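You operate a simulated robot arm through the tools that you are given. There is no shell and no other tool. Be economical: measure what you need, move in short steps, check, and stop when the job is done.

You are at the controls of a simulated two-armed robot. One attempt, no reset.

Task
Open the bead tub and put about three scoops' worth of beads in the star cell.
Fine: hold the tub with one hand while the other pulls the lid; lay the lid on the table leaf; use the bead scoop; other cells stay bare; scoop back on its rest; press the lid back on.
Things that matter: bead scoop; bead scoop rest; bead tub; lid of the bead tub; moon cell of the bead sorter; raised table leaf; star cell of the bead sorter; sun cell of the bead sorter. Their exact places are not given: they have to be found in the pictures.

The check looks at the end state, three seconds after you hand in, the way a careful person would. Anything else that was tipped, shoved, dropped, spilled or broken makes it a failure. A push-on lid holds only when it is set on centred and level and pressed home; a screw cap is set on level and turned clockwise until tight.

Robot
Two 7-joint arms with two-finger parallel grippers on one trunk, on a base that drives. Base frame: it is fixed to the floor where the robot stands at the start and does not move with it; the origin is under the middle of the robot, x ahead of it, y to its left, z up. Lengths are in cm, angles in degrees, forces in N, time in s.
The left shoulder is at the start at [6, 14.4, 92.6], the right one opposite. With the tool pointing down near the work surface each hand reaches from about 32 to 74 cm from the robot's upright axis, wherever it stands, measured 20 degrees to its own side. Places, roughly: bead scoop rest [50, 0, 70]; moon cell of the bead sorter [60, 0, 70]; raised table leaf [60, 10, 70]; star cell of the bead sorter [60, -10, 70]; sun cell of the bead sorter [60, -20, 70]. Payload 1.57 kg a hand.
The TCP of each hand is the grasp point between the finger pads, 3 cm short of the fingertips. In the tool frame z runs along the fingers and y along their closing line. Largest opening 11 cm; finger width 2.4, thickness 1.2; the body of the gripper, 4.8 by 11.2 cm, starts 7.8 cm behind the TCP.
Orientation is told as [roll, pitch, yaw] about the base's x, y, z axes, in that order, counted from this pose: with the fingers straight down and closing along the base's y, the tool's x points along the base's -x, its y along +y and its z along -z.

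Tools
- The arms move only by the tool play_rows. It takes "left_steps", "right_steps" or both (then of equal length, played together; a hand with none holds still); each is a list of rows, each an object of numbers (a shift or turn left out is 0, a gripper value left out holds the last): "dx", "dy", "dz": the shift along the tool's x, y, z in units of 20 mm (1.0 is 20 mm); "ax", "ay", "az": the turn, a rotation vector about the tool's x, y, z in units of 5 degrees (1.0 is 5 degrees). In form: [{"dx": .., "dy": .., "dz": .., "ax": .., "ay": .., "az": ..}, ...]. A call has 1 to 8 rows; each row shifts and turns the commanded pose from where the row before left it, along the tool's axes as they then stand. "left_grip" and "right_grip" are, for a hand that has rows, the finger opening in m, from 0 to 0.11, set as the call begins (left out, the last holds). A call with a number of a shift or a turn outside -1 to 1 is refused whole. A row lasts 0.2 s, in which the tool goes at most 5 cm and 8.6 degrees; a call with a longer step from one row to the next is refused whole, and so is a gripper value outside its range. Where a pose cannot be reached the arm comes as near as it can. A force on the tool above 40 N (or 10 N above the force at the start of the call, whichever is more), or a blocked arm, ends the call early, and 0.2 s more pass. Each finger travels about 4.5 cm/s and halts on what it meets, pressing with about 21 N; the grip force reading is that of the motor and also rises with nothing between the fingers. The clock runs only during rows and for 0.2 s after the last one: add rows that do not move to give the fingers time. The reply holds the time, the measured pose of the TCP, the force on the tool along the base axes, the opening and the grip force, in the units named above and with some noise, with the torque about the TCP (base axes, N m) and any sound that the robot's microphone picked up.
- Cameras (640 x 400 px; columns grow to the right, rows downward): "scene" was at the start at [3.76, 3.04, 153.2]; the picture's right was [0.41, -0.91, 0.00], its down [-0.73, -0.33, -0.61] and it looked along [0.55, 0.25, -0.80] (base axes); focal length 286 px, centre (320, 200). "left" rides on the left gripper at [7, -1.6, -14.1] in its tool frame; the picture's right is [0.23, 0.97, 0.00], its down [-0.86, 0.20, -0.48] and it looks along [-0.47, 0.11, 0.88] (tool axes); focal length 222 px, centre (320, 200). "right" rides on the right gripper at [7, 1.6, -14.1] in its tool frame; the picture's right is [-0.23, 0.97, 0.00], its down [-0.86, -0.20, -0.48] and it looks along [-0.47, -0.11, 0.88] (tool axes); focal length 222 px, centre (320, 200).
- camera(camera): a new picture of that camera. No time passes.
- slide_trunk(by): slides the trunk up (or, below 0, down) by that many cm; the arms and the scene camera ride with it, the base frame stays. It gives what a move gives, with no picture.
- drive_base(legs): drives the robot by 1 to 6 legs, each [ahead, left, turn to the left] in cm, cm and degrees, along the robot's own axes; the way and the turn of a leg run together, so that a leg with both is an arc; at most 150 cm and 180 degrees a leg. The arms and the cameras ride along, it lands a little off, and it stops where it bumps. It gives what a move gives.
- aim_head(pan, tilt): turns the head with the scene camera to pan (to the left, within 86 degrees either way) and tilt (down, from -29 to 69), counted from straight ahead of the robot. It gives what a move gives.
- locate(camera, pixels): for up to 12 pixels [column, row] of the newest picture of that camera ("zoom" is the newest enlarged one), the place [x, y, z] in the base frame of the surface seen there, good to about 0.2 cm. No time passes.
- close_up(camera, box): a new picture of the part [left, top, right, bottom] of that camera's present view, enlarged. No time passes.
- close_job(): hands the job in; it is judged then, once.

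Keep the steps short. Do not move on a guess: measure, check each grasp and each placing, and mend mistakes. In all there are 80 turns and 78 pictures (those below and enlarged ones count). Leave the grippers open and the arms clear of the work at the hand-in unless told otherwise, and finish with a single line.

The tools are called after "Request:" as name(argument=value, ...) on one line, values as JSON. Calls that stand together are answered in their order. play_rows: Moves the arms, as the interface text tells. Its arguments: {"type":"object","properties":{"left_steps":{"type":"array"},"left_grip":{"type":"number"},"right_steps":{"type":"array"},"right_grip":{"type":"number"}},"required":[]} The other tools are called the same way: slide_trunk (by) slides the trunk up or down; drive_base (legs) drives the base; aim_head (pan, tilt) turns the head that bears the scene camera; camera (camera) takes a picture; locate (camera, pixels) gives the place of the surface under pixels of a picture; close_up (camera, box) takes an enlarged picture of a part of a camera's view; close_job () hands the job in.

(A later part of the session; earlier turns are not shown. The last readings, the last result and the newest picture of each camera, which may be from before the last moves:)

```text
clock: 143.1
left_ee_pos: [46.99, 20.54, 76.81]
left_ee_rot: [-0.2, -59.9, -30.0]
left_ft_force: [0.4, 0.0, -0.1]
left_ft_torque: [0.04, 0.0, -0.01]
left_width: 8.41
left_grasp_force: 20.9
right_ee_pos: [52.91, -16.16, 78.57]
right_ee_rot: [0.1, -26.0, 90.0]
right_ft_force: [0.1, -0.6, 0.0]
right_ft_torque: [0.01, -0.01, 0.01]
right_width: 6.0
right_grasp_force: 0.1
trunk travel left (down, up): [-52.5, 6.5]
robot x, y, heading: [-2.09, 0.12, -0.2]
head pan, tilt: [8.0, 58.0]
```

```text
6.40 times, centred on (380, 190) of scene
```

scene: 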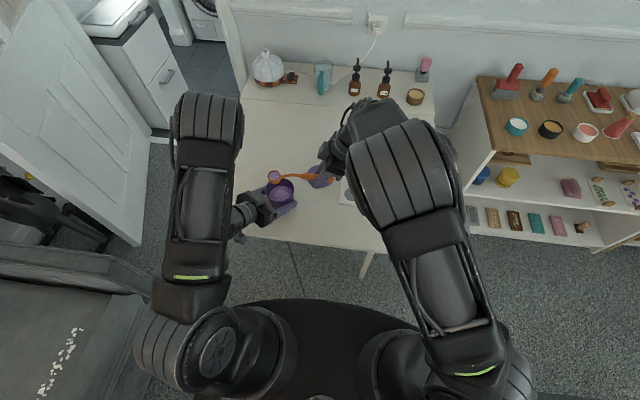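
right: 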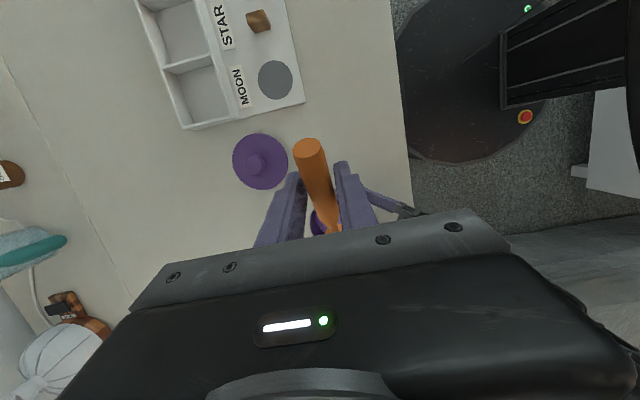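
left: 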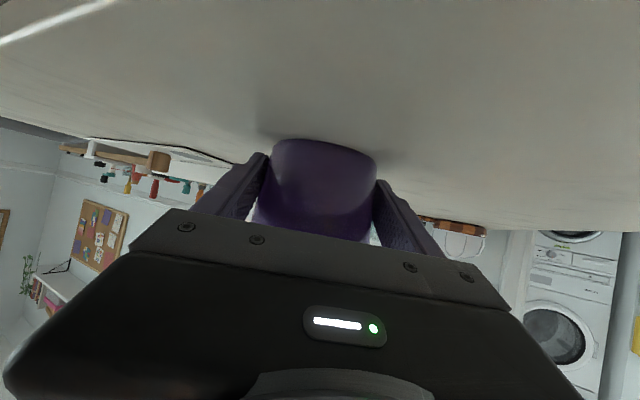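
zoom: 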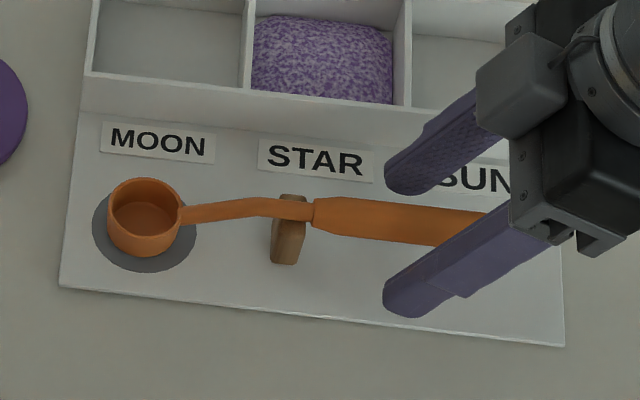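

The scoop sits on its disc and post. I'll rise clear, then restore the straight-down, zero-yaw hand pose.

Request:
play_rows(right_steps=[{"dx": -0.438, "dz": -0.899}, {"dx": -0.438, "dz": -0.899}, {"dx": -0.438, "dz": -0.899}, {"dx": -0.438, "dz": -0.899}, {"dx": -0.438, "dz": -0.899}, {"dx": -0.438, "dz": -0.899}])

Request:
play_rows(right_steps=[{"ay": 1}, {"ay": 1}, {"ay": 1}, {"ay": 1}, {"ay": 1}, {"ay": 0.2}, {"az": 1}, {"az": 1}])

Request:
play_rows(right_steps=[{"az": 1}, {"az": 1}, {"az": 1}, {"az": 1}, {"az": 1}, {"az": 1}, {"az": 1}, {"az": 1}])

Request:
play_rows(right_steps=[{"az": 1}, {"az": 1}, {"az": 1}, {"az": 1}, {"az": 1}, {"az": 1}, {"az": 1}, {"az": 1}])

Request:
play_rows(right_steps=[{"dx": -0.45, "dy": 1}, {"dx": -0.45, "dy": 1}, {"dx": -0.45, "dy": 1}, {"dx": -0.45, "dy": 1}, {"dx": -0.45, "dy": 1}, {"dx": -0.45, "dy": 1}, {"dx": -0.45, "dy": 1}])

Request:
camera(camera="scene")

```text
clock: 144.5
left_ee_pos: [46.95, 20.49, 76.93]
left_ee_rot: [-0.2, -60.0, -30.0]
left_ft_force: [0.0, 0.2, 0.3]
left_ft_torque: [0.02, 0.02, 0.01]
left_width: 8.38
left_grasp_force: 21.1
right_ee_pos: [53.01, -16.07, 90.86]
right_ee_rot: [0.0, -26.0, 90.1]
right_ft_force: [-0.6, -0.7, 0.5]
right_ft_torque: [-0.01, -0.01, 0.01]
right_width: 5.97
right_grasp_force: 0.0
trunk travel left (down, up): [-52.5, 6.5]
robot x, y, heading: [-3.09, -0.15, 0.0]
head pan, tilt: [8.0, 58.0]
```

```text
clock: 146.3
left_ee_pos: [46.98, 20.42, 76.88]
left_ee_rot: [-0.1, -59.9, -30.1]
left_ft_force: [0.3, 0.2, -0.4]
left_ft_torque: [-0.02, 0.04, -0.01]
left_width: 8.41
left_grasp_force: 21.2
right_ee_pos: [53.2, -16.1, 90.74]
right_ee_rot: [0.0, 0.2, 80.0]
right_ft_force: [-0.1, -0.7, 0.2]
right_ft_torque: [0.0, 0.0, -0.02]
right_width: 6.0
right_grasp_force: 0.1
trunk travel left (down, up): [-52.5, 6.5]
robot x, y, heading: [-2.39, -0.01, -0.1]
head pan, tilt: [8.0, 58.0]
```

```text
clock: 148.1
left_ee_pos: [47.03, 20.75, 76.94]
left_ee_rot: [-0.2, -60.0, -30.1]
left_ft_force: [-1.2, 0.0, 0.9]
left_ft_torque: [0.01, 0.01, -0.03]
left_width: 8.39
left_grasp_force: 21.3
right_ee_pos: [53.07, -16.11, 90.66]
right_ee_rot: [0.0, 0.0, 40.1]
right_ft_force: [0.1, -0.8, -0.3]
right_ft_torque: [0.02, 0.0, -0.01]
right_width: 6.05
right_grasp_force: 0.1
trunk travel left (down, up): [-52.5, 6.5]
robot x, y, heading: [-2.43, -0.2, -0.3]
head pan, tilt: [8.0, 58.0]
```

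```text
clock: 149.9
left_ee_pos: [47.03, 20.69, 76.85]
left_ee_rot: [-0.3, -59.9, -30.2]
left_ft_force: [0.1, 0.8, -0.1]
left_ft_torque: [0.0, 0.04, 0.03]
left_width: 8.39
left_grasp_force: 21.1
right_ee_pos: [53.15, -16.0, 90.66]
right_ee_rot: [0.0, 0.0, 0.0]
right_ft_force: [-0.8, -0.6, 0.0]
right_ft_torque: [0.01, -0.02, 0.01]
right_width: 6.0
right_grasp_force: 0.1
trunk travel left (down, up): [-52.5, 6.5]
robot x, y, heading: [-2.99, -0.18, 0.0]
head pan, tilt: [8.0, 58.0]
```

```text
clock: 151.5
left_ee_pos: [46.96, 20.55, 76.98]
left_ee_rot: [-0.2, -59.9, -30.1]
left_ft_force: [0.0, 0.3, -0.1]
left_ft_torque: [0.02, 0.03, 0.03]
left_width: 8.37
left_grasp_force: 21.4
right_ee_pos: [59.2, -2.11, 90.64]
right_ee_rot: [0.1, -0.2, 0.2]
right_ft_force: [0.4, 0.9, -0.1]
right_ft_torque: [0.03, -0.01, 0.0]
right_width: 5.99
right_grasp_force: 0.1
trunk travel left (down, up): [-52.5, 6.5]
robot x, y, heading: [-2.31, -0.03, -0.0]
head pan, tilt: [8.0, 58.0]
```

```text
21 pictures are left
```

scene: 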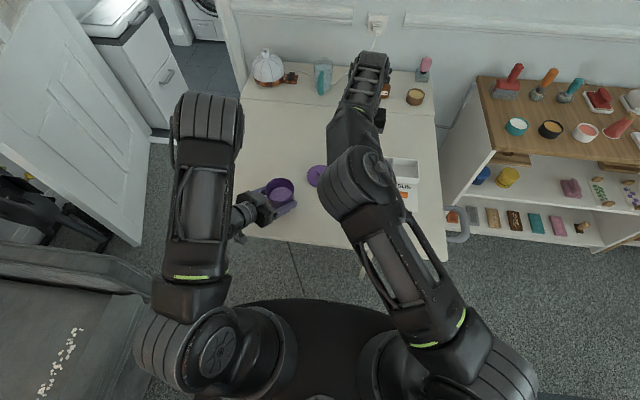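

Now over to the lid's y, and measure knob and tub with the right camera.

Request:
play_rows(right_steps=[{"dy": 0.95}, {"dy": 0.95}, {"dy": 0.95}, {"dy": 0.95}, {"dy": 0.95}, {"dy": 0.8}])

Request:
camera(camera="right")

Request:
locate(camera="right", pixels=[[320, 143], [320, 132], [320, 153], [309, 143], [331, 143], [286, 133], [353, 133], [320, 101], [320, 168]])

```text
clock: 152.9
left_ee_pos: [47.04, 20.54, 76.8]
left_ee_rot: [-0.2, -59.9, -30.2]
left_ft_force: [0.0, -0.3, -0.4]
left_ft_torque: [0.01, 0.0, -0.02]
left_width: 8.36
left_grasp_force: 21.0
right_ee_pos: [54.45, 3.43, 88.26]
right_ee_rot: [0.2, -0.2, 0.2]
right_ft_force: [0.3, 0.0, 0.0]
right_ft_torque: [-0.03, 0.02, -0.01]
right_width: 5.97
right_grasp_force: 0.0
right hand out of reach, approached as far as the arm can: row 1, 2, 3, 4, 5, 6
trunk travel left (down, up): [-52.5, 6.5]
robot x, y, heading: [-2.87, 0.33, -0.1]
head pan, tilt: [8.0, 58.0]
```

```text
20 pictures are left
```

right: 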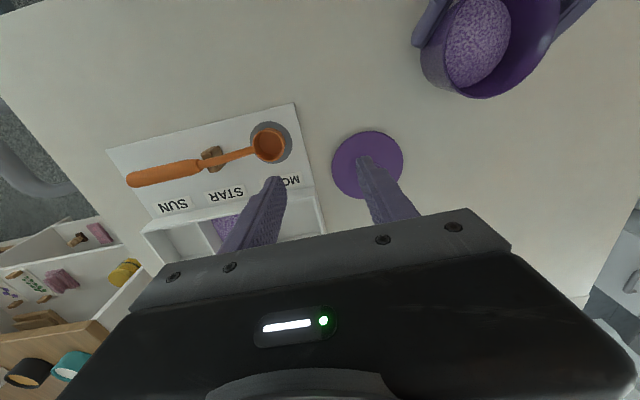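

```text
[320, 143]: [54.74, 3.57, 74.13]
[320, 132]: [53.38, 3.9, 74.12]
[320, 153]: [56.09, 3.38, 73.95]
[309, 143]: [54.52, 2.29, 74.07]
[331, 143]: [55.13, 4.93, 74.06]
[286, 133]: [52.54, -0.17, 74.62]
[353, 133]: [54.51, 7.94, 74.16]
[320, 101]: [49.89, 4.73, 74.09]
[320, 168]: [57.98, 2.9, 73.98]
```

With this elbow posture, yaw 0 is at its limit here. With yaw near 90° the hand worked well over the tub, and the knob is round. So I'll yaw back to about 45° and then move over the lid.

Request:
play_rows(right_steps=[{"az": -1, "dz": -0.2}, {"az": -1, "dz": -0.2}, {"az": -1, "dz": -0.2}, {"az": -1, "dz": -0.2}, {"az": -1}, {"az": -1}, {"az": -1}, {"az": -1}])

Request:
play_rows(right_steps=[{"az": -1}, {"dx": -0.72, "dy": 0.057}, {"dx": -0.72, "dy": 0.057}, {"dx": -0.72, "dy": 0.057}, {"dx": -0.72, "dy": 0.057}, {"dx": -0.72, "dy": 0.057}])

```text
clock: 154.7
left_ee_pos: [46.94, 20.65, 76.9]
left_ee_rot: [-0.2, -59.9, -30.1]
left_ft_force: [-0.1, 0.8, -0.7]
left_ft_torque: [0.0, -0.01, 0.03]
left_width: 8.39
left_grasp_force: 20.7
right_ee_pos: [54.41, 3.53, 89.86]
right_ee_rot: [0.1, -0.1, 40.0]
right_ft_force: [0.5, 0.2, -0.2]
right_ft_torque: [0.01, 0.01, 0.0]
right_width: 6.0
right_grasp_force: 0.1
trunk travel left (down, up): [-52.5, 6.5]
robot x, y, heading: [-2.38, -0.42, 0.0]
head pan, tilt: [8.0, 58.0]
```

```text
clock: 156.1
left_ee_pos: [47.12, 20.53, 76.88]
left_ee_rot: [0.0, -59.9, -30.0]
left_ft_force: [-0.7, 0.0, -0.3]
left_ft_torque: [0.01, 0.03, -0.03]
left_width: 8.37
left_grasp_force: 21.0
right_ee_pos: [59.23, 8.92, 89.91]
right_ee_rot: [0.0, 0.0, 44.9]
right_ft_force: [-0.7, 0.1, 0.0]
right_ft_torque: [0.0, 0.03, 0.0]
right_width: 6.03
right_grasp_force: 0.1
trunk travel left (down, up): [-52.5, 6.5]
robot x, y, heading: [-3.02, 0.06, -0.2]
head pan, tilt: [8.0, 58.0]
```

Reached (59.2, 8.9) with yaw 45°. I'll measure the knob with the right camera.

Request:
camera(camera="right")

Request:
locate(camera="right", pixels=[[320, 143], [320, 132], [320, 153], [309, 143], [331, 143], [286, 135], [354, 135], [320, 101], [320, 170]])

```text
19 pictures are left
```

right: 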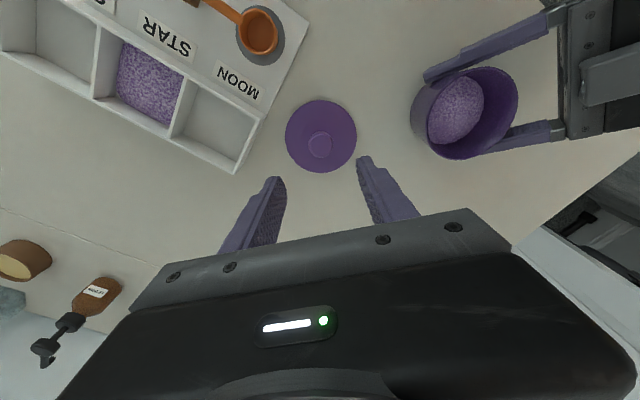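

```text
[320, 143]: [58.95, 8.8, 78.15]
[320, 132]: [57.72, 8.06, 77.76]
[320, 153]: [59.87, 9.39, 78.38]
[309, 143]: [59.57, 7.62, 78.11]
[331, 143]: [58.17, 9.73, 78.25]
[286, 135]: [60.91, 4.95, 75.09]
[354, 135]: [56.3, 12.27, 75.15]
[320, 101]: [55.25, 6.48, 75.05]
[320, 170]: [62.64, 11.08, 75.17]
```

The knob is at (59.05, 8.8). I'll centre (-0.2, -0.15), go down to TCP z 78.9 and close.

Request:
play_rows(right_steps=[{"dx": 0.12, "dz": 0.9}, {"dz": 0.92}, {"dz": 0.92}, {"dz": 0.92}, {"dz": 0.92}, {"dz": 0.9}])

Request:
play_rows(right_steps=[{}, {}, {}, {}, {}, {}], right_grip=0.01)

Request:
play_rows(right_steps=[{"dz": -0.5}, {"dz": -0.9}, {"dz": -0.9}, {"dz": -0.9}, {"dz": -0.9}, {"dz": -0.9}])

Request:
camera(camera="right")

```text
clock: 157.5
left_ee_pos: [46.86, 20.58, 76.82]
left_ee_rot: [-0.2, -59.9, -30.1]
left_ft_force: [0.0, 0.1, -0.1]
left_ft_torque: [-0.01, 0.03, 0.02]
left_width: 8.4
left_grasp_force: 21.3
right_ee_pos: [58.91, 8.77, 78.85]
right_ee_rot: [-0.1, 0.0, 45.0]
right_ft_force: [0.4, 0.3, 0.3]
right_ft_torque: [-0.03, 0.0, -0.01]
right_width: 6.0
right_grasp_force: 0.0
trunk travel left (down, up): [-52.5, 6.5]
robot x, y, heading: [-2.43, 0.06, 0.1]
head pan, tilt: [8.0, 58.0]
```

```text
clock: 158.9
left_ee_pos: [47.02, 20.61, 76.81]
left_ee_rot: [-0.2, -59.9, -30.1]
left_ft_force: [1.0, 0.0, -0.1]
left_ft_torque: [0.03, -0.02, -0.02]
left_width: 8.39
left_grasp_force: 20.9
right_ee_pos: [58.82, 8.72, 78.94]
right_ee_rot: [0.0, 0.0, 45.1]
right_ft_force: [-0.8, 0.3, 0.1]
right_ft_torque: [0.0, 0.01, 0.02]
right_width: 2.8
right_grasp_force: 21.0
trunk travel left (down, up): [-52.5, 6.5]
robot x, y, heading: [-2.65, -0.2, -0.1]
head pan, tilt: [8.0, 58.0]
```

```text
clock: 160.3
left_ee_pos: [46.98, 20.56, 76.9]
left_ee_rot: [-0.1, -59.9, -30.1]
left_ft_force: [0.6, 0.3, 0.5]
left_ft_torque: [0.04, -0.03, 0.02]
left_width: 8.41
left_grasp_force: 20.7
right_ee_pos: [58.95, 8.77, 88.98]
right_ee_rot: [0.0, 0.0, 45.2]
right_ft_force: [-0.1, -0.8, 0.7]
right_ft_torque: [0.01, -0.02, -0.01]
right_width: 2.8
right_grasp_force: 21.1
trunk travel left (down, up): [-52.5, 6.5]
robot x, y, heading: [-2.72, -0.11, 0.0]
head pan, tilt: [8.0, 58.0]
```

```text
18 pictures are left
```

right: 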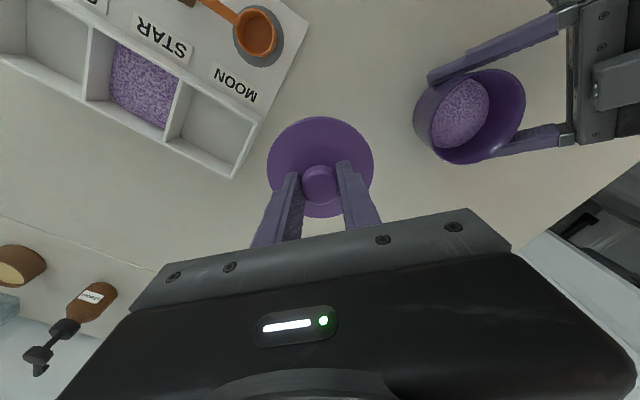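

The lid is held. I'll measure lid plate and tub rim in this view.

Request:
locate(camera="right", pixels=[[269, 168], [371, 165], [320, 119], [285, 135], [355, 133], [320, 185], [525, 100], [490, 70], [470, 163], [515, 140], [520, 120], [430, 120]])

```text
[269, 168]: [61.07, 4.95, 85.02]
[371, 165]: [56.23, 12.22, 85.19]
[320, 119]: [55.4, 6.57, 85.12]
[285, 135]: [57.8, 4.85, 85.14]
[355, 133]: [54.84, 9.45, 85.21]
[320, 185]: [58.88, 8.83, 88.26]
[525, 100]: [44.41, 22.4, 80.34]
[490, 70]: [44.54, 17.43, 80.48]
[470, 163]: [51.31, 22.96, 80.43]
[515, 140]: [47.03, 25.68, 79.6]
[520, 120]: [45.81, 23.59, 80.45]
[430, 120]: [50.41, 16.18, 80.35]
```

The lid is level and centred under the TCP; the tub centre is (48.05, 20.0). I'll rise 2 cm and carry it over the tub.

Request:
play_rows(right_steps=[{"dz": -1}, {"dy": 0.98, "dx": -0.012}, {"dy": 0.98, "dx": -0.012}, {"dy": 0.98, "dx": -0.012}, {"dy": 0.98, "dx": -0.012}, {"dy": 0.98, "dx": -0.012}, {"dy": 0.98, "dx": -0.012}, {"dy": 0.98, "dx": -0.012}])

Request:
play_rows(right_steps=[{"dy": 0.98, "dx": -0.012}, {}])

Request:
camera(camera="scene")

```text
clock: 162.1
left_ee_pos: [47.03, 20.58, 76.83]
left_ee_rot: [-0.2, -60.1, -30.1]
left_ft_force: [-0.8, 0.1, -0.1]
left_ft_torque: [0.01, 0.01, 0.0]
left_width: 8.39
left_grasp_force: 20.8
right_ee_pos: [49.35, 18.42, 90.89]
right_ee_rot: [0.0, -0.1, 45.0]
right_ft_force: [1.1, 0.5, -0.8]
right_ft_torque: [0.0, 0.01, 0.0]
right_width: 2.8
right_grasp_force: 20.9
trunk travel left (down, up): [-52.5, 6.5]
robot x, y, heading: [-2.63, 0.07, 0.0]
head pan, tilt: [8.0, 58.0]
```

```text
clock: 162.7
left_ee_pos: [46.87, 20.64, 76.81]
left_ee_rot: [-0.3, -59.9, -30.2]
left_ft_force: [-0.3, -0.3, -0.2]
left_ft_torque: [0.0, 0.05, -0.01]
left_width: 8.39
left_grasp_force: 20.7
right_ee_pos: [48.0, 19.89, 91.02]
right_ee_rot: [0.1, 0.0, 45.0]
right_ft_force: [0.6, 0.1, 0.6]
right_ft_torque: [-0.02, 0.0, -0.02]
right_width: 2.8
right_grasp_force: 21.3
trunk travel left (down, up): [-52.5, 6.5]
robot x, y, heading: [-2.56, -0.16, 0.2]
head pan, tilt: [8.0, 58.0]
```

```text
17 pictures are left
```

scene: 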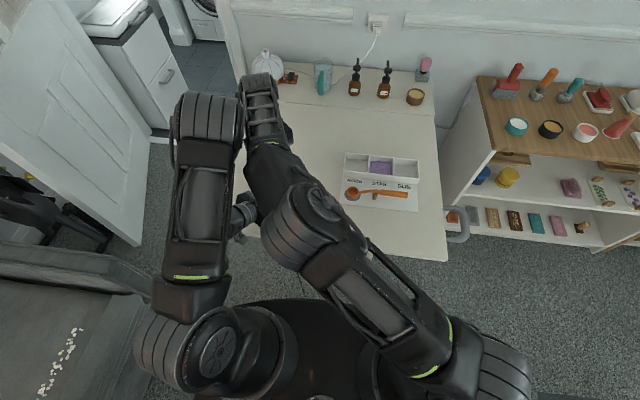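

Positioned at (48.0, 19.9). I'll lower to about 1 cm above the seat, then check with both hand cameras.

Request:
play_rows(right_steps=[{"dz": 0.7, "dy": 0.03, "dx": -0.05}, {"dz": 0.7}, {"dz": 0.7}, {"dz": 0.4}, {}])

Request:
close_up(camera="left", box=[200, 100, 440, 260])

Request:
camera(camera="right")

```text
clock: 163.9
left_ee_pos: [47.03, 20.58, 76.79]
left_ee_rot: [-0.2, -59.9, -30.2]
left_ft_force: [-0.4, -0.5, 0.2]
left_ft_torque: [-0.03, 0.02, -0.01]
left_width: 8.41
left_grasp_force: 21.1
right_ee_pos: [48.02, 20.01, 85.85]
right_ee_rot: [0.1, 0.0, 45.2]
right_ft_force: [0.7, 0.0, -0.1]
right_ft_torque: [-0.01, -0.01, 0.0]
right_width: 2.81
right_grasp_force: 21.3
trunk travel left (down, up): [-52.5, 6.5]
robot x, y, heading: [-2.66, 0.01, 0.1]
head pan, tilt: [8.0, 58.0]
```

```text
2.50 times, centred on (320, 180) of left
```

zoom: 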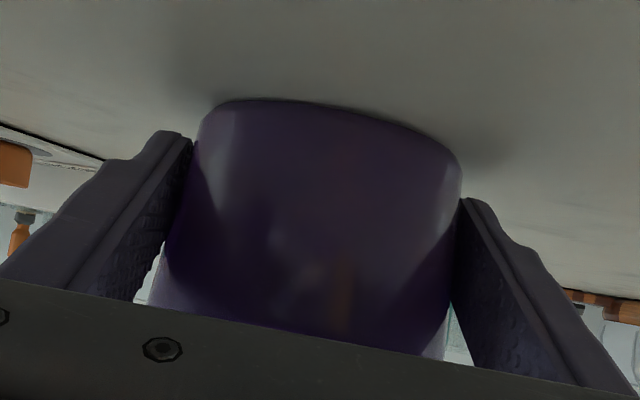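

```text
15 pictures are left
```

right: 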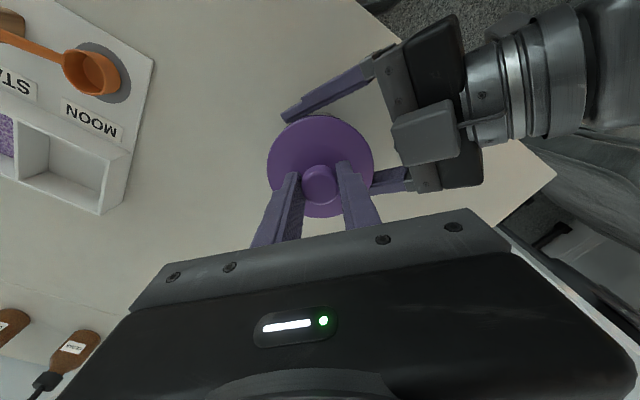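

The lid fully covers the tub, concentric as far as I can see. I'll lower in small steps and watch the force.

Request:
play_rows(right_steps=[{"dz": 0.1}, {"dz": 0.1}, {"dz": 0.1}, {"dz": 0.1}])

Request:
play_rows(right_steps=[{"dz": 0.05}, {"dz": 0.05}, {"dz": 0.05}, {"dz": 0.05}])

```text
clock: 164.9
left_ee_pos: [46.91, 20.56, 76.91]
left_ee_rot: [-0.2, -59.9, -30.0]
left_ft_force: [1.9, 0.2, -5.0]
left_ft_torque: [-0.16, 0.17, -0.02]
left_width: 8.38
left_grasp_force: 20.5
right_ee_pos: [48.14, 20.08, 85.18]
right_ee_rot: [-0.1, 0.0, 45.0]
right_ft_force: [-0.7, -0.6, 4.4]
right_ft_torque: [0.07, -0.04, 0.01]
right_width: 2.79
right_grasp_force: 21.7
trunk travel left (down, up): [-52.5, 6.5]
robot x, y, heading: [-2.79, -0.08, 0.1]
head pan, tilt: [8.0, 58.0]
```

```text
clock: 165.9
left_ee_pos: [46.78, 20.57, 76.92]
left_ee_rot: [-0.3, -59.9, -30.0]
left_ft_force: [2.2, 3.3, -11.7]
left_ft_torque: [-0.31, 0.52, 0.04]
left_width: 8.4
left_grasp_force: 21.0
right_ee_pos: [47.95, 20.06, 84.8]
right_ee_rot: [0.0, 0.0, 45.2]
right_ft_force: [-1.9, -2.4, 14.8]
right_ft_torque: [0.28, -0.24, 0.02]
right_width: 2.78
right_grasp_force: 20.6
trunk travel left (down, up): [-52.5, 6.5]
robot x, y, heading: [-2.48, -0.25, -0.1]
head pan, tilt: [8.0, 58.0]
```

The plug is entering (15 N). I'll press on.

Request:
play_rows(right_steps=[{"dz": 0.05}, {"dz": 0.05}, {"dz": 0.05}, {"dz": 0.05}, {}])

Request:
close_up(camera="right", box=[240, 80, 440, 230])

Request:
locate(camera="zoom", pixels=[[100, 230], [410, 250], [250, 130], [150, 160], [370, 165], [250, 220]])

```text
clock: 167.1
left_ee_pos: [46.95, 20.64, 76.83]
left_ee_rot: [-0.2, -59.9, -30.1]
left_ft_force: [-2.2, 2.3, -15.0]
left_ft_torque: [0.15, -0.04, 0.1]
left_width: 8.43
left_grasp_force: 21.0
right_ee_pos: [48.01, 20.13, 84.42]
right_ee_rot: [0.0, 0.0, 45.1]
right_ft_force: [2.9, 0.5, 20.6]
right_ft_torque: [-0.02, -0.11, 0.01]
right_width: 2.79
right_grasp_force: 20.6
trunk travel left (down, up): [-52.5, 6.5]
robot x, y, heading: [-2.74, 0.17, 0.0]
head pan, tilt: [8.0, 58.0]
```

```text
2.67 times, centred on (340, 155) of right
```

zoom: 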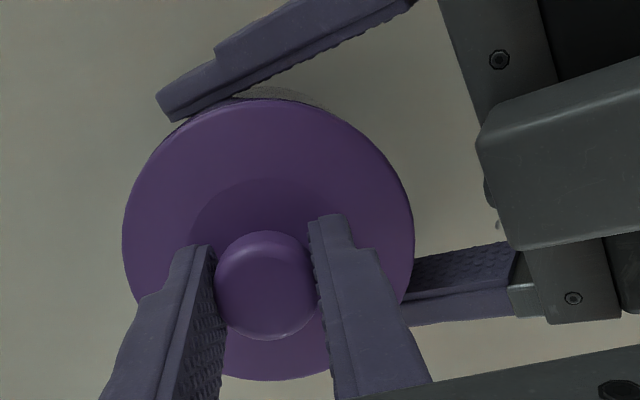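

```text
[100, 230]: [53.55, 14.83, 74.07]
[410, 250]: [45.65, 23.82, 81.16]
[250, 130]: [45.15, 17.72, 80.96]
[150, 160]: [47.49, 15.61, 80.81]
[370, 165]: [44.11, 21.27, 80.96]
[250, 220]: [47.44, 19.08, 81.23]
```

The lid top is at about 80.8–81.1, and fully home is 80.8. My fingertips are close to the plate, so I'll press further to seat it fully.

Request:
play_rows(right_steps=[{"dz": 0.06}, {"dz": 0.06}, {"dz": 0.06}, {"dz": 0.06}, {"dz": 0.06}, {}])

```text
clock: 168.3
left_ee_pos: [46.86, 20.67, 77.1]
left_ee_rot: [-0.2, -59.9, -30.1]
left_ft_force: [-2.2, 1.4, 3.9]
left_ft_torque: [0.05, -0.08, 0.02]
left_width: 8.43
left_grasp_force: 20.8
right_ee_pos: [48.0, 20.09, 84.0]
right_ee_rot: [0.0, -0.3, 45.1]
right_ft_force: [-0.8, -2.9, 6.7]
right_ft_torque: [0.04, -0.1, 0.01]
right_width: 2.8
right_grasp_force: 21.1
trunk travel left (down, up): [-52.5, 6.5]
robot x, y, heading: [-2.63, 0.37, 0.2]
head pan, tilt: [8.0, 58.0]
stopped in row 5 (right hand): the force on the tool passed its limit (the readings are from after the stop); the commanded pose is now the measured one
```

The press passed 40 N. I'll check how the lid sits now.

Request:
close_up(camera="right", box=[240, 80, 440, 230])

Request:
locate(camera="zoom", pixels=[[140, 240], [400, 230], [250, 110], [150, 170], [370, 165], [250, 200], [300, 370], [250, 365], [400, 260]])

```text
2.67 times, centred on (340, 155) of right
```

zoom: 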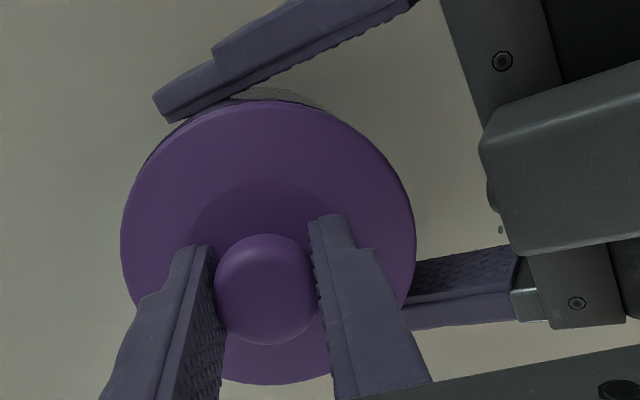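

```text
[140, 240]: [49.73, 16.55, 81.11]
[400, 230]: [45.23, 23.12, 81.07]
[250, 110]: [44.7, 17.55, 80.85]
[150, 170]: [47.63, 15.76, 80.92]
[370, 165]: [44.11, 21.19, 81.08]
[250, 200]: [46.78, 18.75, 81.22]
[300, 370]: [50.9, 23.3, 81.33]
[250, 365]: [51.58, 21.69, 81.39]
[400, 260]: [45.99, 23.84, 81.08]
```

The lid is cocked: the -x-y side is home (80.85) but the +x+y side stands 0.5 cm high. I'll measure the lid's centring more precisely before correcting.

Request:
locate(camera="zoom", pixels=[[123, 245], [413, 238], [268, 103], [268, 383], [160, 145], [372, 140], [320, 378], [290, 95], [230, 380], [270, 285]])

```text
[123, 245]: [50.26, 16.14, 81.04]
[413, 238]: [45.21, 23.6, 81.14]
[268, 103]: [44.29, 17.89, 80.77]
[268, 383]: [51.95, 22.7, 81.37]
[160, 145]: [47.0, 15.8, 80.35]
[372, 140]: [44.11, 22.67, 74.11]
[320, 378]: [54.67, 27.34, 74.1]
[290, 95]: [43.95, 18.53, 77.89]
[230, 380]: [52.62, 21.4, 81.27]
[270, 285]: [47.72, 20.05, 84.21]
```

The lid is well centred but pivoted in my grip about the finger axis. I'll let go, close the fingers, and press directly on the high side at about (50.05, 22.1).

Request:
play_rows(right_steps=[{"dz": -0.06}, {}, {}, {}, {}], right_grip=0.05)

Request:
play_rows(right_steps=[{"dz": -0.5}, {"dz": -1}, {"dz": -1}])

Request:
play_rows(right_steps=[{"dx": -0.75}, {"dx": -0.72}, {}, {}, {}], right_grip=0.0)

Request:
camera(camera="right")

```text
clock: 169.5
left_ee_pos: [46.86, 20.41, 76.83]
left_ee_rot: [-0.1, -59.9, -30.1]
left_ft_force: [-1.6, -0.1, 6.8]
left_ft_torque: [0.17, -0.31, 0.0]
left_width: 8.41
left_grasp_force: 21.0
right_ee_pos: [47.88, 20.11, 84.22]
right_ee_rot: [0.1, -0.3, 45.2]
right_ft_force: [0.0, -0.7, 2.8]
right_ft_torque: [0.02, 0.0, 0.03]
right_width: 4.89
right_grasp_force: 0.1
trunk travel left (down, up): [-52.5, 6.5]
robot x, y, heading: [-2.54, 0.11, -0.2]
head pan, tilt: [8.0, 58.0]
```

```text
clock: 170.3
left_ee_pos: [46.94, 20.62, 76.96]
left_ee_rot: [-0.2, -59.9, -30.2]
left_ft_force: [-2.9, -1.1, 7.6]
left_ft_torque: [0.05, -0.31, -0.03]
left_width: 8.39
left_grasp_force: 21.6
right_ee_pos: [47.89, 20.13, 89.15]
right_ee_rot: [0.0, -0.2, 45.1]
right_ft_force: [0.5, 0.1, 0.1]
right_ft_torque: [0.0, 0.04, 0.01]
right_width: 5.02
right_grasp_force: 0.1
trunk travel left (down, up): [-52.5, 6.5]
robot x, y, heading: [-2.15, -0.14, -0.2]
head pan, tilt: [8.0, 58.0]
```

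```text
clock: 171.5
left_ee_pos: [46.9, 20.47, 77.02]
left_ee_rot: [-0.1, -60.0, -30.2]
left_ft_force: [0.2, -1.5, 6.2]
left_ft_torque: [0.02, -0.28, -0.07]
left_width: 8.42
left_grasp_force: 21.5
right_ee_pos: [49.99, 22.19, 89.11]
right_ee_rot: [0.0, -0.1, 45.1]
right_ft_force: [0.5, -0.2, -0.8]
right_ft_torque: [0.01, 0.01, -0.03]
right_width: 0.0
right_grasp_force: 20.6
trunk travel left (down, up): [-52.5, 6.5]
robot x, y, heading: [-2.24, 0.13, -0.0]
head pan, tilt: [8.0, 58.0]
```

```text
12 pictures are left
```

right: 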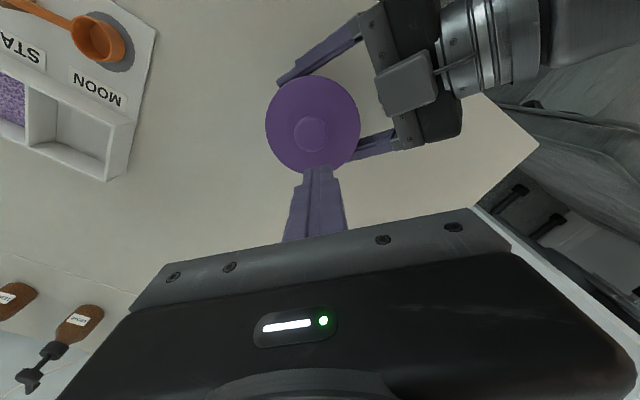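

Request:
locate(camera="right", pixels=[[267, 125], [358, 125], [312, 78], [280, 155], [345, 155], [290, 90], [340, 95], [308, 105], [290, 135], [340, 135], [308, 165], [309, 133]])

Request:
close_up(camera="left", box=[200, 100, 440, 260])

```text
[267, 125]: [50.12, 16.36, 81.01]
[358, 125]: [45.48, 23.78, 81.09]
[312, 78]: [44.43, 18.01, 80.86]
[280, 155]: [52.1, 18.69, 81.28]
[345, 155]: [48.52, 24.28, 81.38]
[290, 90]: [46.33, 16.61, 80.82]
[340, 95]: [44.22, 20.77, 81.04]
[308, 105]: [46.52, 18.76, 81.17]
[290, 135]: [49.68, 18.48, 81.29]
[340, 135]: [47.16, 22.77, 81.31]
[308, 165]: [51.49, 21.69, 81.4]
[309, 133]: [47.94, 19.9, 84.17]
```

```text
2.50 times, centred on (320, 180) of left
```

zoom: 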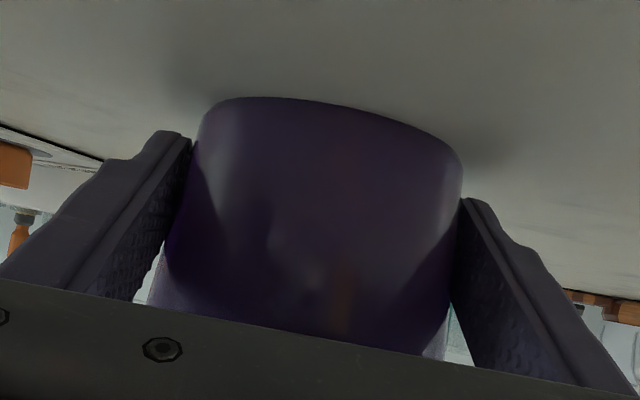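

I want to know whether the lid or the whole tub is tilted (the left hand reads +6.8 N upward). I'll measure the tub's bottom edge and wall in the left view.

Request:
locate(camera="zoom", pixels=[[215, 108], [260, 102], [330, 106], [400, 125], [455, 160], [260, 92], [330, 96], [400, 112], [330, 200], [330, 300], [250, 200], [400, 250]])

```text
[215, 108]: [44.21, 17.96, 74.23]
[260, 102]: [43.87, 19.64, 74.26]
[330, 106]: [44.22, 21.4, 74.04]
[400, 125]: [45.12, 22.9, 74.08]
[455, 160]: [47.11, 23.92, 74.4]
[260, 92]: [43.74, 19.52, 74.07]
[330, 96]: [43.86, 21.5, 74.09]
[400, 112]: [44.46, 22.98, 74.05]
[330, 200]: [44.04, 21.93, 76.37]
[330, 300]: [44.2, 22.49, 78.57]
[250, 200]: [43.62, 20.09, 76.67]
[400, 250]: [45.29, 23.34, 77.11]
```

The front bottom edge is on the table, so the tub may be cocked in the left grip. I'll ease the left fingers open a little so it settles flat, then re-measure the lid.

Request:
play_rows(left_steps=[{}, {}, {}, {}], left_grip=0.098)

Request:
camera(camera="right")

Request:
locate(camera="right", pixels=[[267, 125], [358, 125], [312, 78], [280, 155], [345, 155], [290, 90], [340, 95], [308, 105], [290, 135], [340, 135], [308, 165], [309, 133]])

```text
clock: 172.5
left_ee_pos: [46.98, 20.6, 76.73]
left_ee_rot: [-0.1, -59.8, -30.0]
left_ft_force: [0.4, 0.9, -0.3]
left_ft_torque: [0.02, -0.02, -0.03]
left_width: 9.82
left_grasp_force: 0.0
right_ee_pos: [50.1, 22.17, 89.11]
right_ee_rot: [0.0, -0.1, 45.1]
right_ft_force: [0.2, -0.1, -1.2]
right_ft_torque: [-0.02, -0.01, 0.02]
right_width: 0.02
right_grasp_force: 20.7
trunk travel left (down, up): [-52.5, 6.5]
robot x, y, heading: [-2.34, -0.56, 0.0]
head pan, tilt: [8.0, 58.0]
```

```text
10 pictures are left
```

right: 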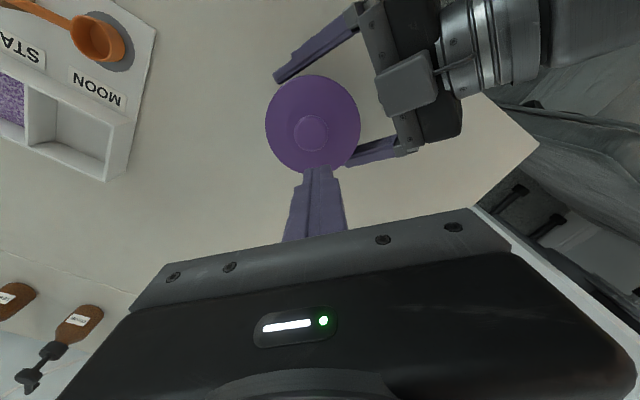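

```text
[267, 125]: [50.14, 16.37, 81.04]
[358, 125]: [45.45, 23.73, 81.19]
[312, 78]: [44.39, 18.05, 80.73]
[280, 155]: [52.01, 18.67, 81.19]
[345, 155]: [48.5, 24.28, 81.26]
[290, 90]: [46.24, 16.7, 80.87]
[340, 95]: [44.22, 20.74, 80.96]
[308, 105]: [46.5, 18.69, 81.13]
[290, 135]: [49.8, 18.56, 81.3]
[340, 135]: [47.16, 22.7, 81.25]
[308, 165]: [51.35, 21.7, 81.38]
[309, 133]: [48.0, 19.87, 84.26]
```

The left hand is unloaded now, but the lid itself is still cocked: 80.75 on one side, 81.38 on the other. I'll press the high side down with the closed fingertips.

Request:
play_rows(right_steps=[{"dz": 0.8}, {"dz": 0.8}, {"dz": 0.6}, {"dz": 0.1}])

Request:
play_rows(right_steps=[{"dz": 0.05}, {"dz": 0.05}, {"dz": 0.05}, {"dz": 0.05}, {"dz": 0.05}, {"dz": 0.05}])

```text
clock: 173.5
left_ee_pos: [46.87, 20.53, 76.86]
left_ee_rot: [-0.1, -59.9, -30.1]
left_ft_force: [0.1, -0.9, -0.9]
left_ft_torque: [-0.03, -0.03, 0.01]
left_width: 9.8
left_grasp_force: 0.0
right_ee_pos: [49.99, 22.21, 84.57]
right_ee_rot: [0.0, -0.3, 45.1]
right_ft_force: [-0.6, -0.2, 0.0]
right_ft_torque: [0.04, -0.03, -0.03]
right_width: 0.0
right_grasp_force: 21.1
trunk travel left (down, up): [-52.5, 6.5]
robot x, y, heading: [-2.39, 0.01, -0.1]
head pan, tilt: [8.0, 58.0]
```

```text
clock: 174.9
left_ee_pos: [47.01, 20.6, 76.88]
left_ee_rot: [0.1, -59.9, -30.2]
left_ft_force: [-1.2, 0.1, 0.5]
left_ft_torque: [0.03, 0.01, -0.03]
left_width: 9.78
left_grasp_force: 0.0
right_ee_pos: [50.03, 22.2, 84.16]
right_ee_rot: [0.1, -0.4, 45.1]
right_ft_force: [2.5, -0.2, 19.5]
right_ft_torque: [0.12, -0.04, 0.0]
right_width: 0.0
right_grasp_force: 21.1
trunk travel left (down, up): [-52.5, 6.5]
robot x, y, heading: [-2.62, -0.07, 0.0]
head pan, tilt: [8.0, 58.0]
5 turns are left
```

Contact at 19.5 N on the high side. I have few turns left, so in one go: press the high side to the limit, then rise, press the knob top at centre to the limit, rise and measure.

Request:
play_rows(right_steps=[{"dz": 0.06}, {"dz": 0.06}, {"dz": 0.06}, {"dz": 0.06}, {"dz": 0.06}, {"dz": 0.06}, {"dz": 0.06}])

Request:
play_rows(right_steps=[{"dz": -0.8}, {"dz": -1}, {"dz": -1}, {"dx": 0.73}, {"dx": 0.73}, {"dz": 0.6}, {"dz": 0.5}])

Request:
play_rows(right_steps=[{"dz": 0.08}, {"dz": 0.08}, {"dz": 0.08}, {"dz": 0.08}, {"dz": 0.08}, {"dz": 0.08}, {"dz": 0.08}, {"dz": 0.08}])

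Request:
play_rows(right_steps=[{"dz": -0.8}, {"dz": -0.7}, {"dx": -0.73}, {"dx": -0.73}, {}])

Request:
camera(camera="right")

Request:
locate(camera="right", pixels=[[267, 125], [358, 125], [312, 80], [280, 155], [345, 155], [290, 90], [340, 95], [308, 105], [290, 135], [340, 135], [300, 165], [309, 133]])

```text
clock: 175.7
left_ee_pos: [46.82, 20.46, 76.83]
left_ee_rot: [-0.1, -59.8, -30.1]
left_ft_force: [0.0, -0.4, 0.3]
left_ft_torque: [-0.01, 0.02, -0.01]
left_width: 9.8
left_grasp_force: 0.1
right_ee_pos: [50.36, 22.38, 84.2]
right_ee_rot: [-0.1, -0.9, 45.3]
right_ft_force: [-2.7, -2.0, 17.1]
right_ft_torque: [-0.01, 0.21, 0.02]
right_width: 0.02
right_grasp_force: 20.5
trunk travel left (down, up): [-52.5, 6.5]
robot x, y, heading: [-2.66, 0.19, 0.0]
head pan, tilt: [8.0, 58.0]
stopped in row 4 (right hand): the force on the tool passed its limit (the readings are from after the stop); the commanded pose is now the measured one
```

```text
clock: 177.3
left_ee_pos: [46.96, 20.63, 76.9]
left_ee_rot: [-0.1, -59.7, -30.1]
left_ft_force: [-0.5, -0.1, -0.5]
left_ft_torque: [0.02, -0.01, 0.04]
left_width: 9.82
left_grasp_force: 0.1
right_ee_pos: [48.15, 20.24, 87.2]
right_ee_rot: [0.0, -0.5, 45.2]
right_ft_force: [0.5, 0.0, -0.4]
right_ft_torque: [0.02, 0.01, -0.01]
right_width: 0.0
right_grasp_force: 21.1
trunk travel left (down, up): [-52.5, 6.5]
robot x, y, heading: [-2.61, -0.01, 0.3]
head pan, tilt: [8.0, 58.0]
```

```text
clock: 178.6
left_ee_pos: [47.02, 20.46, 76.83]
left_ee_rot: [-0.1, -59.9, -30.1]
left_ft_force: [-0.9, -0.6, -0.7]
left_ft_torque: [-0.03, 0.01, 0.03]
left_width: 9.8
left_grasp_force: 0.2
right_ee_pos: [48.32, 20.39, 87.06]
right_ee_rot: [-0.2, -1.1, 45.3]
right_ft_force: [-4.7, -3.6, 18.3]
right_ft_torque: [0.02, 0.09, 0.01]
right_width: 0.0
right_grasp_force: 21.4
trunk travel left (down, up): [-52.5, 6.5]
robot x, y, heading: [-2.63, -0.24, 0.1]
head pan, tilt: [8.0, 58.0]
stopped in row 6 (right hand): the force on the tool passed its limit (the readings are from after the stop); the commanded pose is now the measured one
```

```text
clock: 179.8
left_ee_pos: [46.94, 20.53, 76.91]
left_ee_rot: [-0.1, -59.8, -30.1]
left_ft_force: [0.0, -0.1, -0.1]
left_ft_torque: [0.03, -0.02, -0.03]
left_width: 9.78
left_grasp_force: 0.0
right_ee_pos: [50.43, 22.37, 90.01]
right_ee_rot: [-0.1, -0.9, 45.3]
right_ft_force: [0.1, -0.4, -0.2]
right_ft_torque: [0.02, 0.02, -0.01]
right_width: 0.0
right_grasp_force: 20.7
trunk travel left (down, up): [-52.5, 6.5]
robot x, y, heading: [-2.62, 0.44, 0.1]
head pan, tilt: [8.0, 58.0]
```

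```text
9 pictures are left
```

right: 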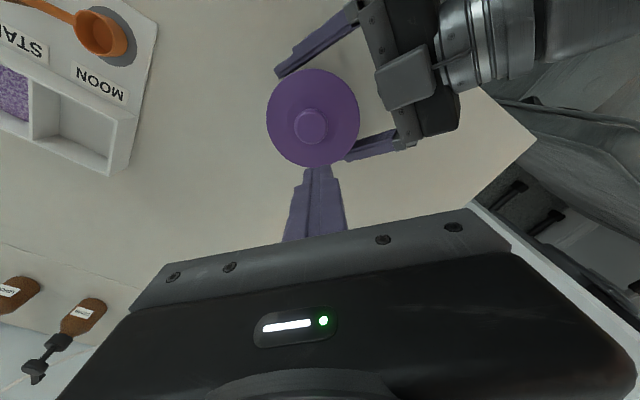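

```text
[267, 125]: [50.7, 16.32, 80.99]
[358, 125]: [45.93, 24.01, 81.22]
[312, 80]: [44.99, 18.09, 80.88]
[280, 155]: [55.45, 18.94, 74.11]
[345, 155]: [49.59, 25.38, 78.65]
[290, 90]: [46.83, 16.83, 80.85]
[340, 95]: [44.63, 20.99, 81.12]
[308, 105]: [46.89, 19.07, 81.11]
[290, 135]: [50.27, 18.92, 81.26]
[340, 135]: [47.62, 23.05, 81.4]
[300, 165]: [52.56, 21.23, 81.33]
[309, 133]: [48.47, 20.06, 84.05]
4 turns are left
```

Knob height (84.05) is almost original, but edge readings still differ in this view. I'll move the right hand off and back the left hand out along its path, then measure the lid from the scene camera, which is independent.

Request:
play_rows(right_steps=[{"dz": -1}, {"dz": -1}, {"dx": 0.9, "dy": -0.9}, {"dx": 0.9, "dy": -0.9}, {"dx": 0.9, "dy": -0.9}, {"dx": 0.9, "dy": -0.9}, {"dx": 0.9, "dy": -0.9}, {"dx": 0.9, "dy": -0.9}], left_steps=[{}, {}, {"dx": -0.2, "dz": -0.98}, {"dx": -0.2, "dz": -0.98}, {"dx": -0.2, "dz": -0.98}, {"dx": -0.166, "dz": -0.97}, {"dx": -0.166, "dz": -0.97}, {"dx": -0.166, "dz": -0.97}], left_grip=0.11)

Request:
close_up(camera="scene", box=[250, 160, 310, 220])

Request:
locate(camera="zoom", pixels=[[330, 80], [330, 270], [220, 160], [440, 160], [250, 110], [410, 110], [250, 230], [410, 230], [330, 130], [330, 330], [280, 300], [400, 300]])

Request:
camera(camera="left")

```text
clock: 181.6
left_ee_pos: [39.23, 25.12, 84.75]
left_ee_rot: [-0.5, -59.6, -29.8]
left_ft_force: [0.3, -0.2, 0.2]
left_ft_torque: [-0.01, 0.01, -0.03]
left_width: 11.02
left_grasp_force: 0.0
right_ee_pos: [50.26, 6.94, 93.71]
right_ee_rot: [-0.1, -1.0, 45.1]
right_ft_force: [-0.5, -0.2, 0.7]
right_ft_torque: [0.0, 0.02, -0.01]
right_width: 0.0
right_grasp_force: 20.9
trunk travel left (down, up): [-52.5, 6.5]
robot x, y, heading: [-2.6, -0.23, -0.2]
head pan, tilt: [8.0, 58.0]
```

```text
6.67 times, centred on (280, 190) of scene
```

zoom: 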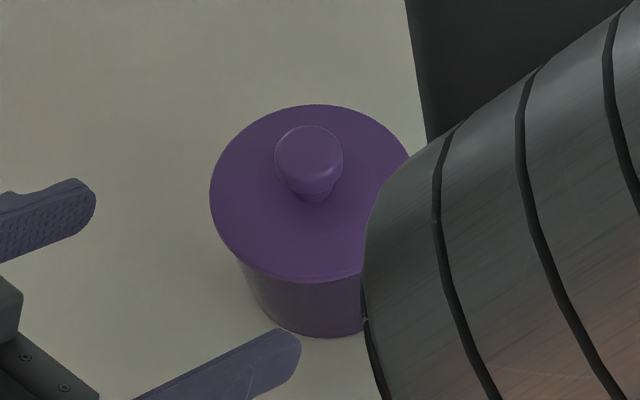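

```text
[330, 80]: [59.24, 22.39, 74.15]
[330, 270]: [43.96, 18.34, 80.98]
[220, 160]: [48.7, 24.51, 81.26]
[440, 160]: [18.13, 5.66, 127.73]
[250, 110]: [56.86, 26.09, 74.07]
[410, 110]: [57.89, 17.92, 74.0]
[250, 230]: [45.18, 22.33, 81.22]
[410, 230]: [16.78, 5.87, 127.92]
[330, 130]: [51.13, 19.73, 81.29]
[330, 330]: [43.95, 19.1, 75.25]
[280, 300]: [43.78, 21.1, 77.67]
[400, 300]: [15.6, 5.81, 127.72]
```

```text
7 pictures are left
3 turns are left
```

left: 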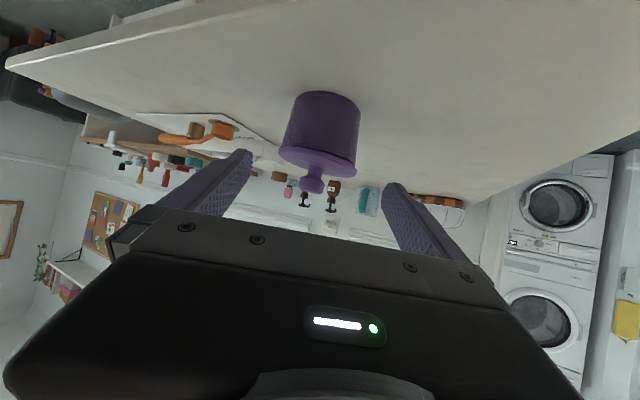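

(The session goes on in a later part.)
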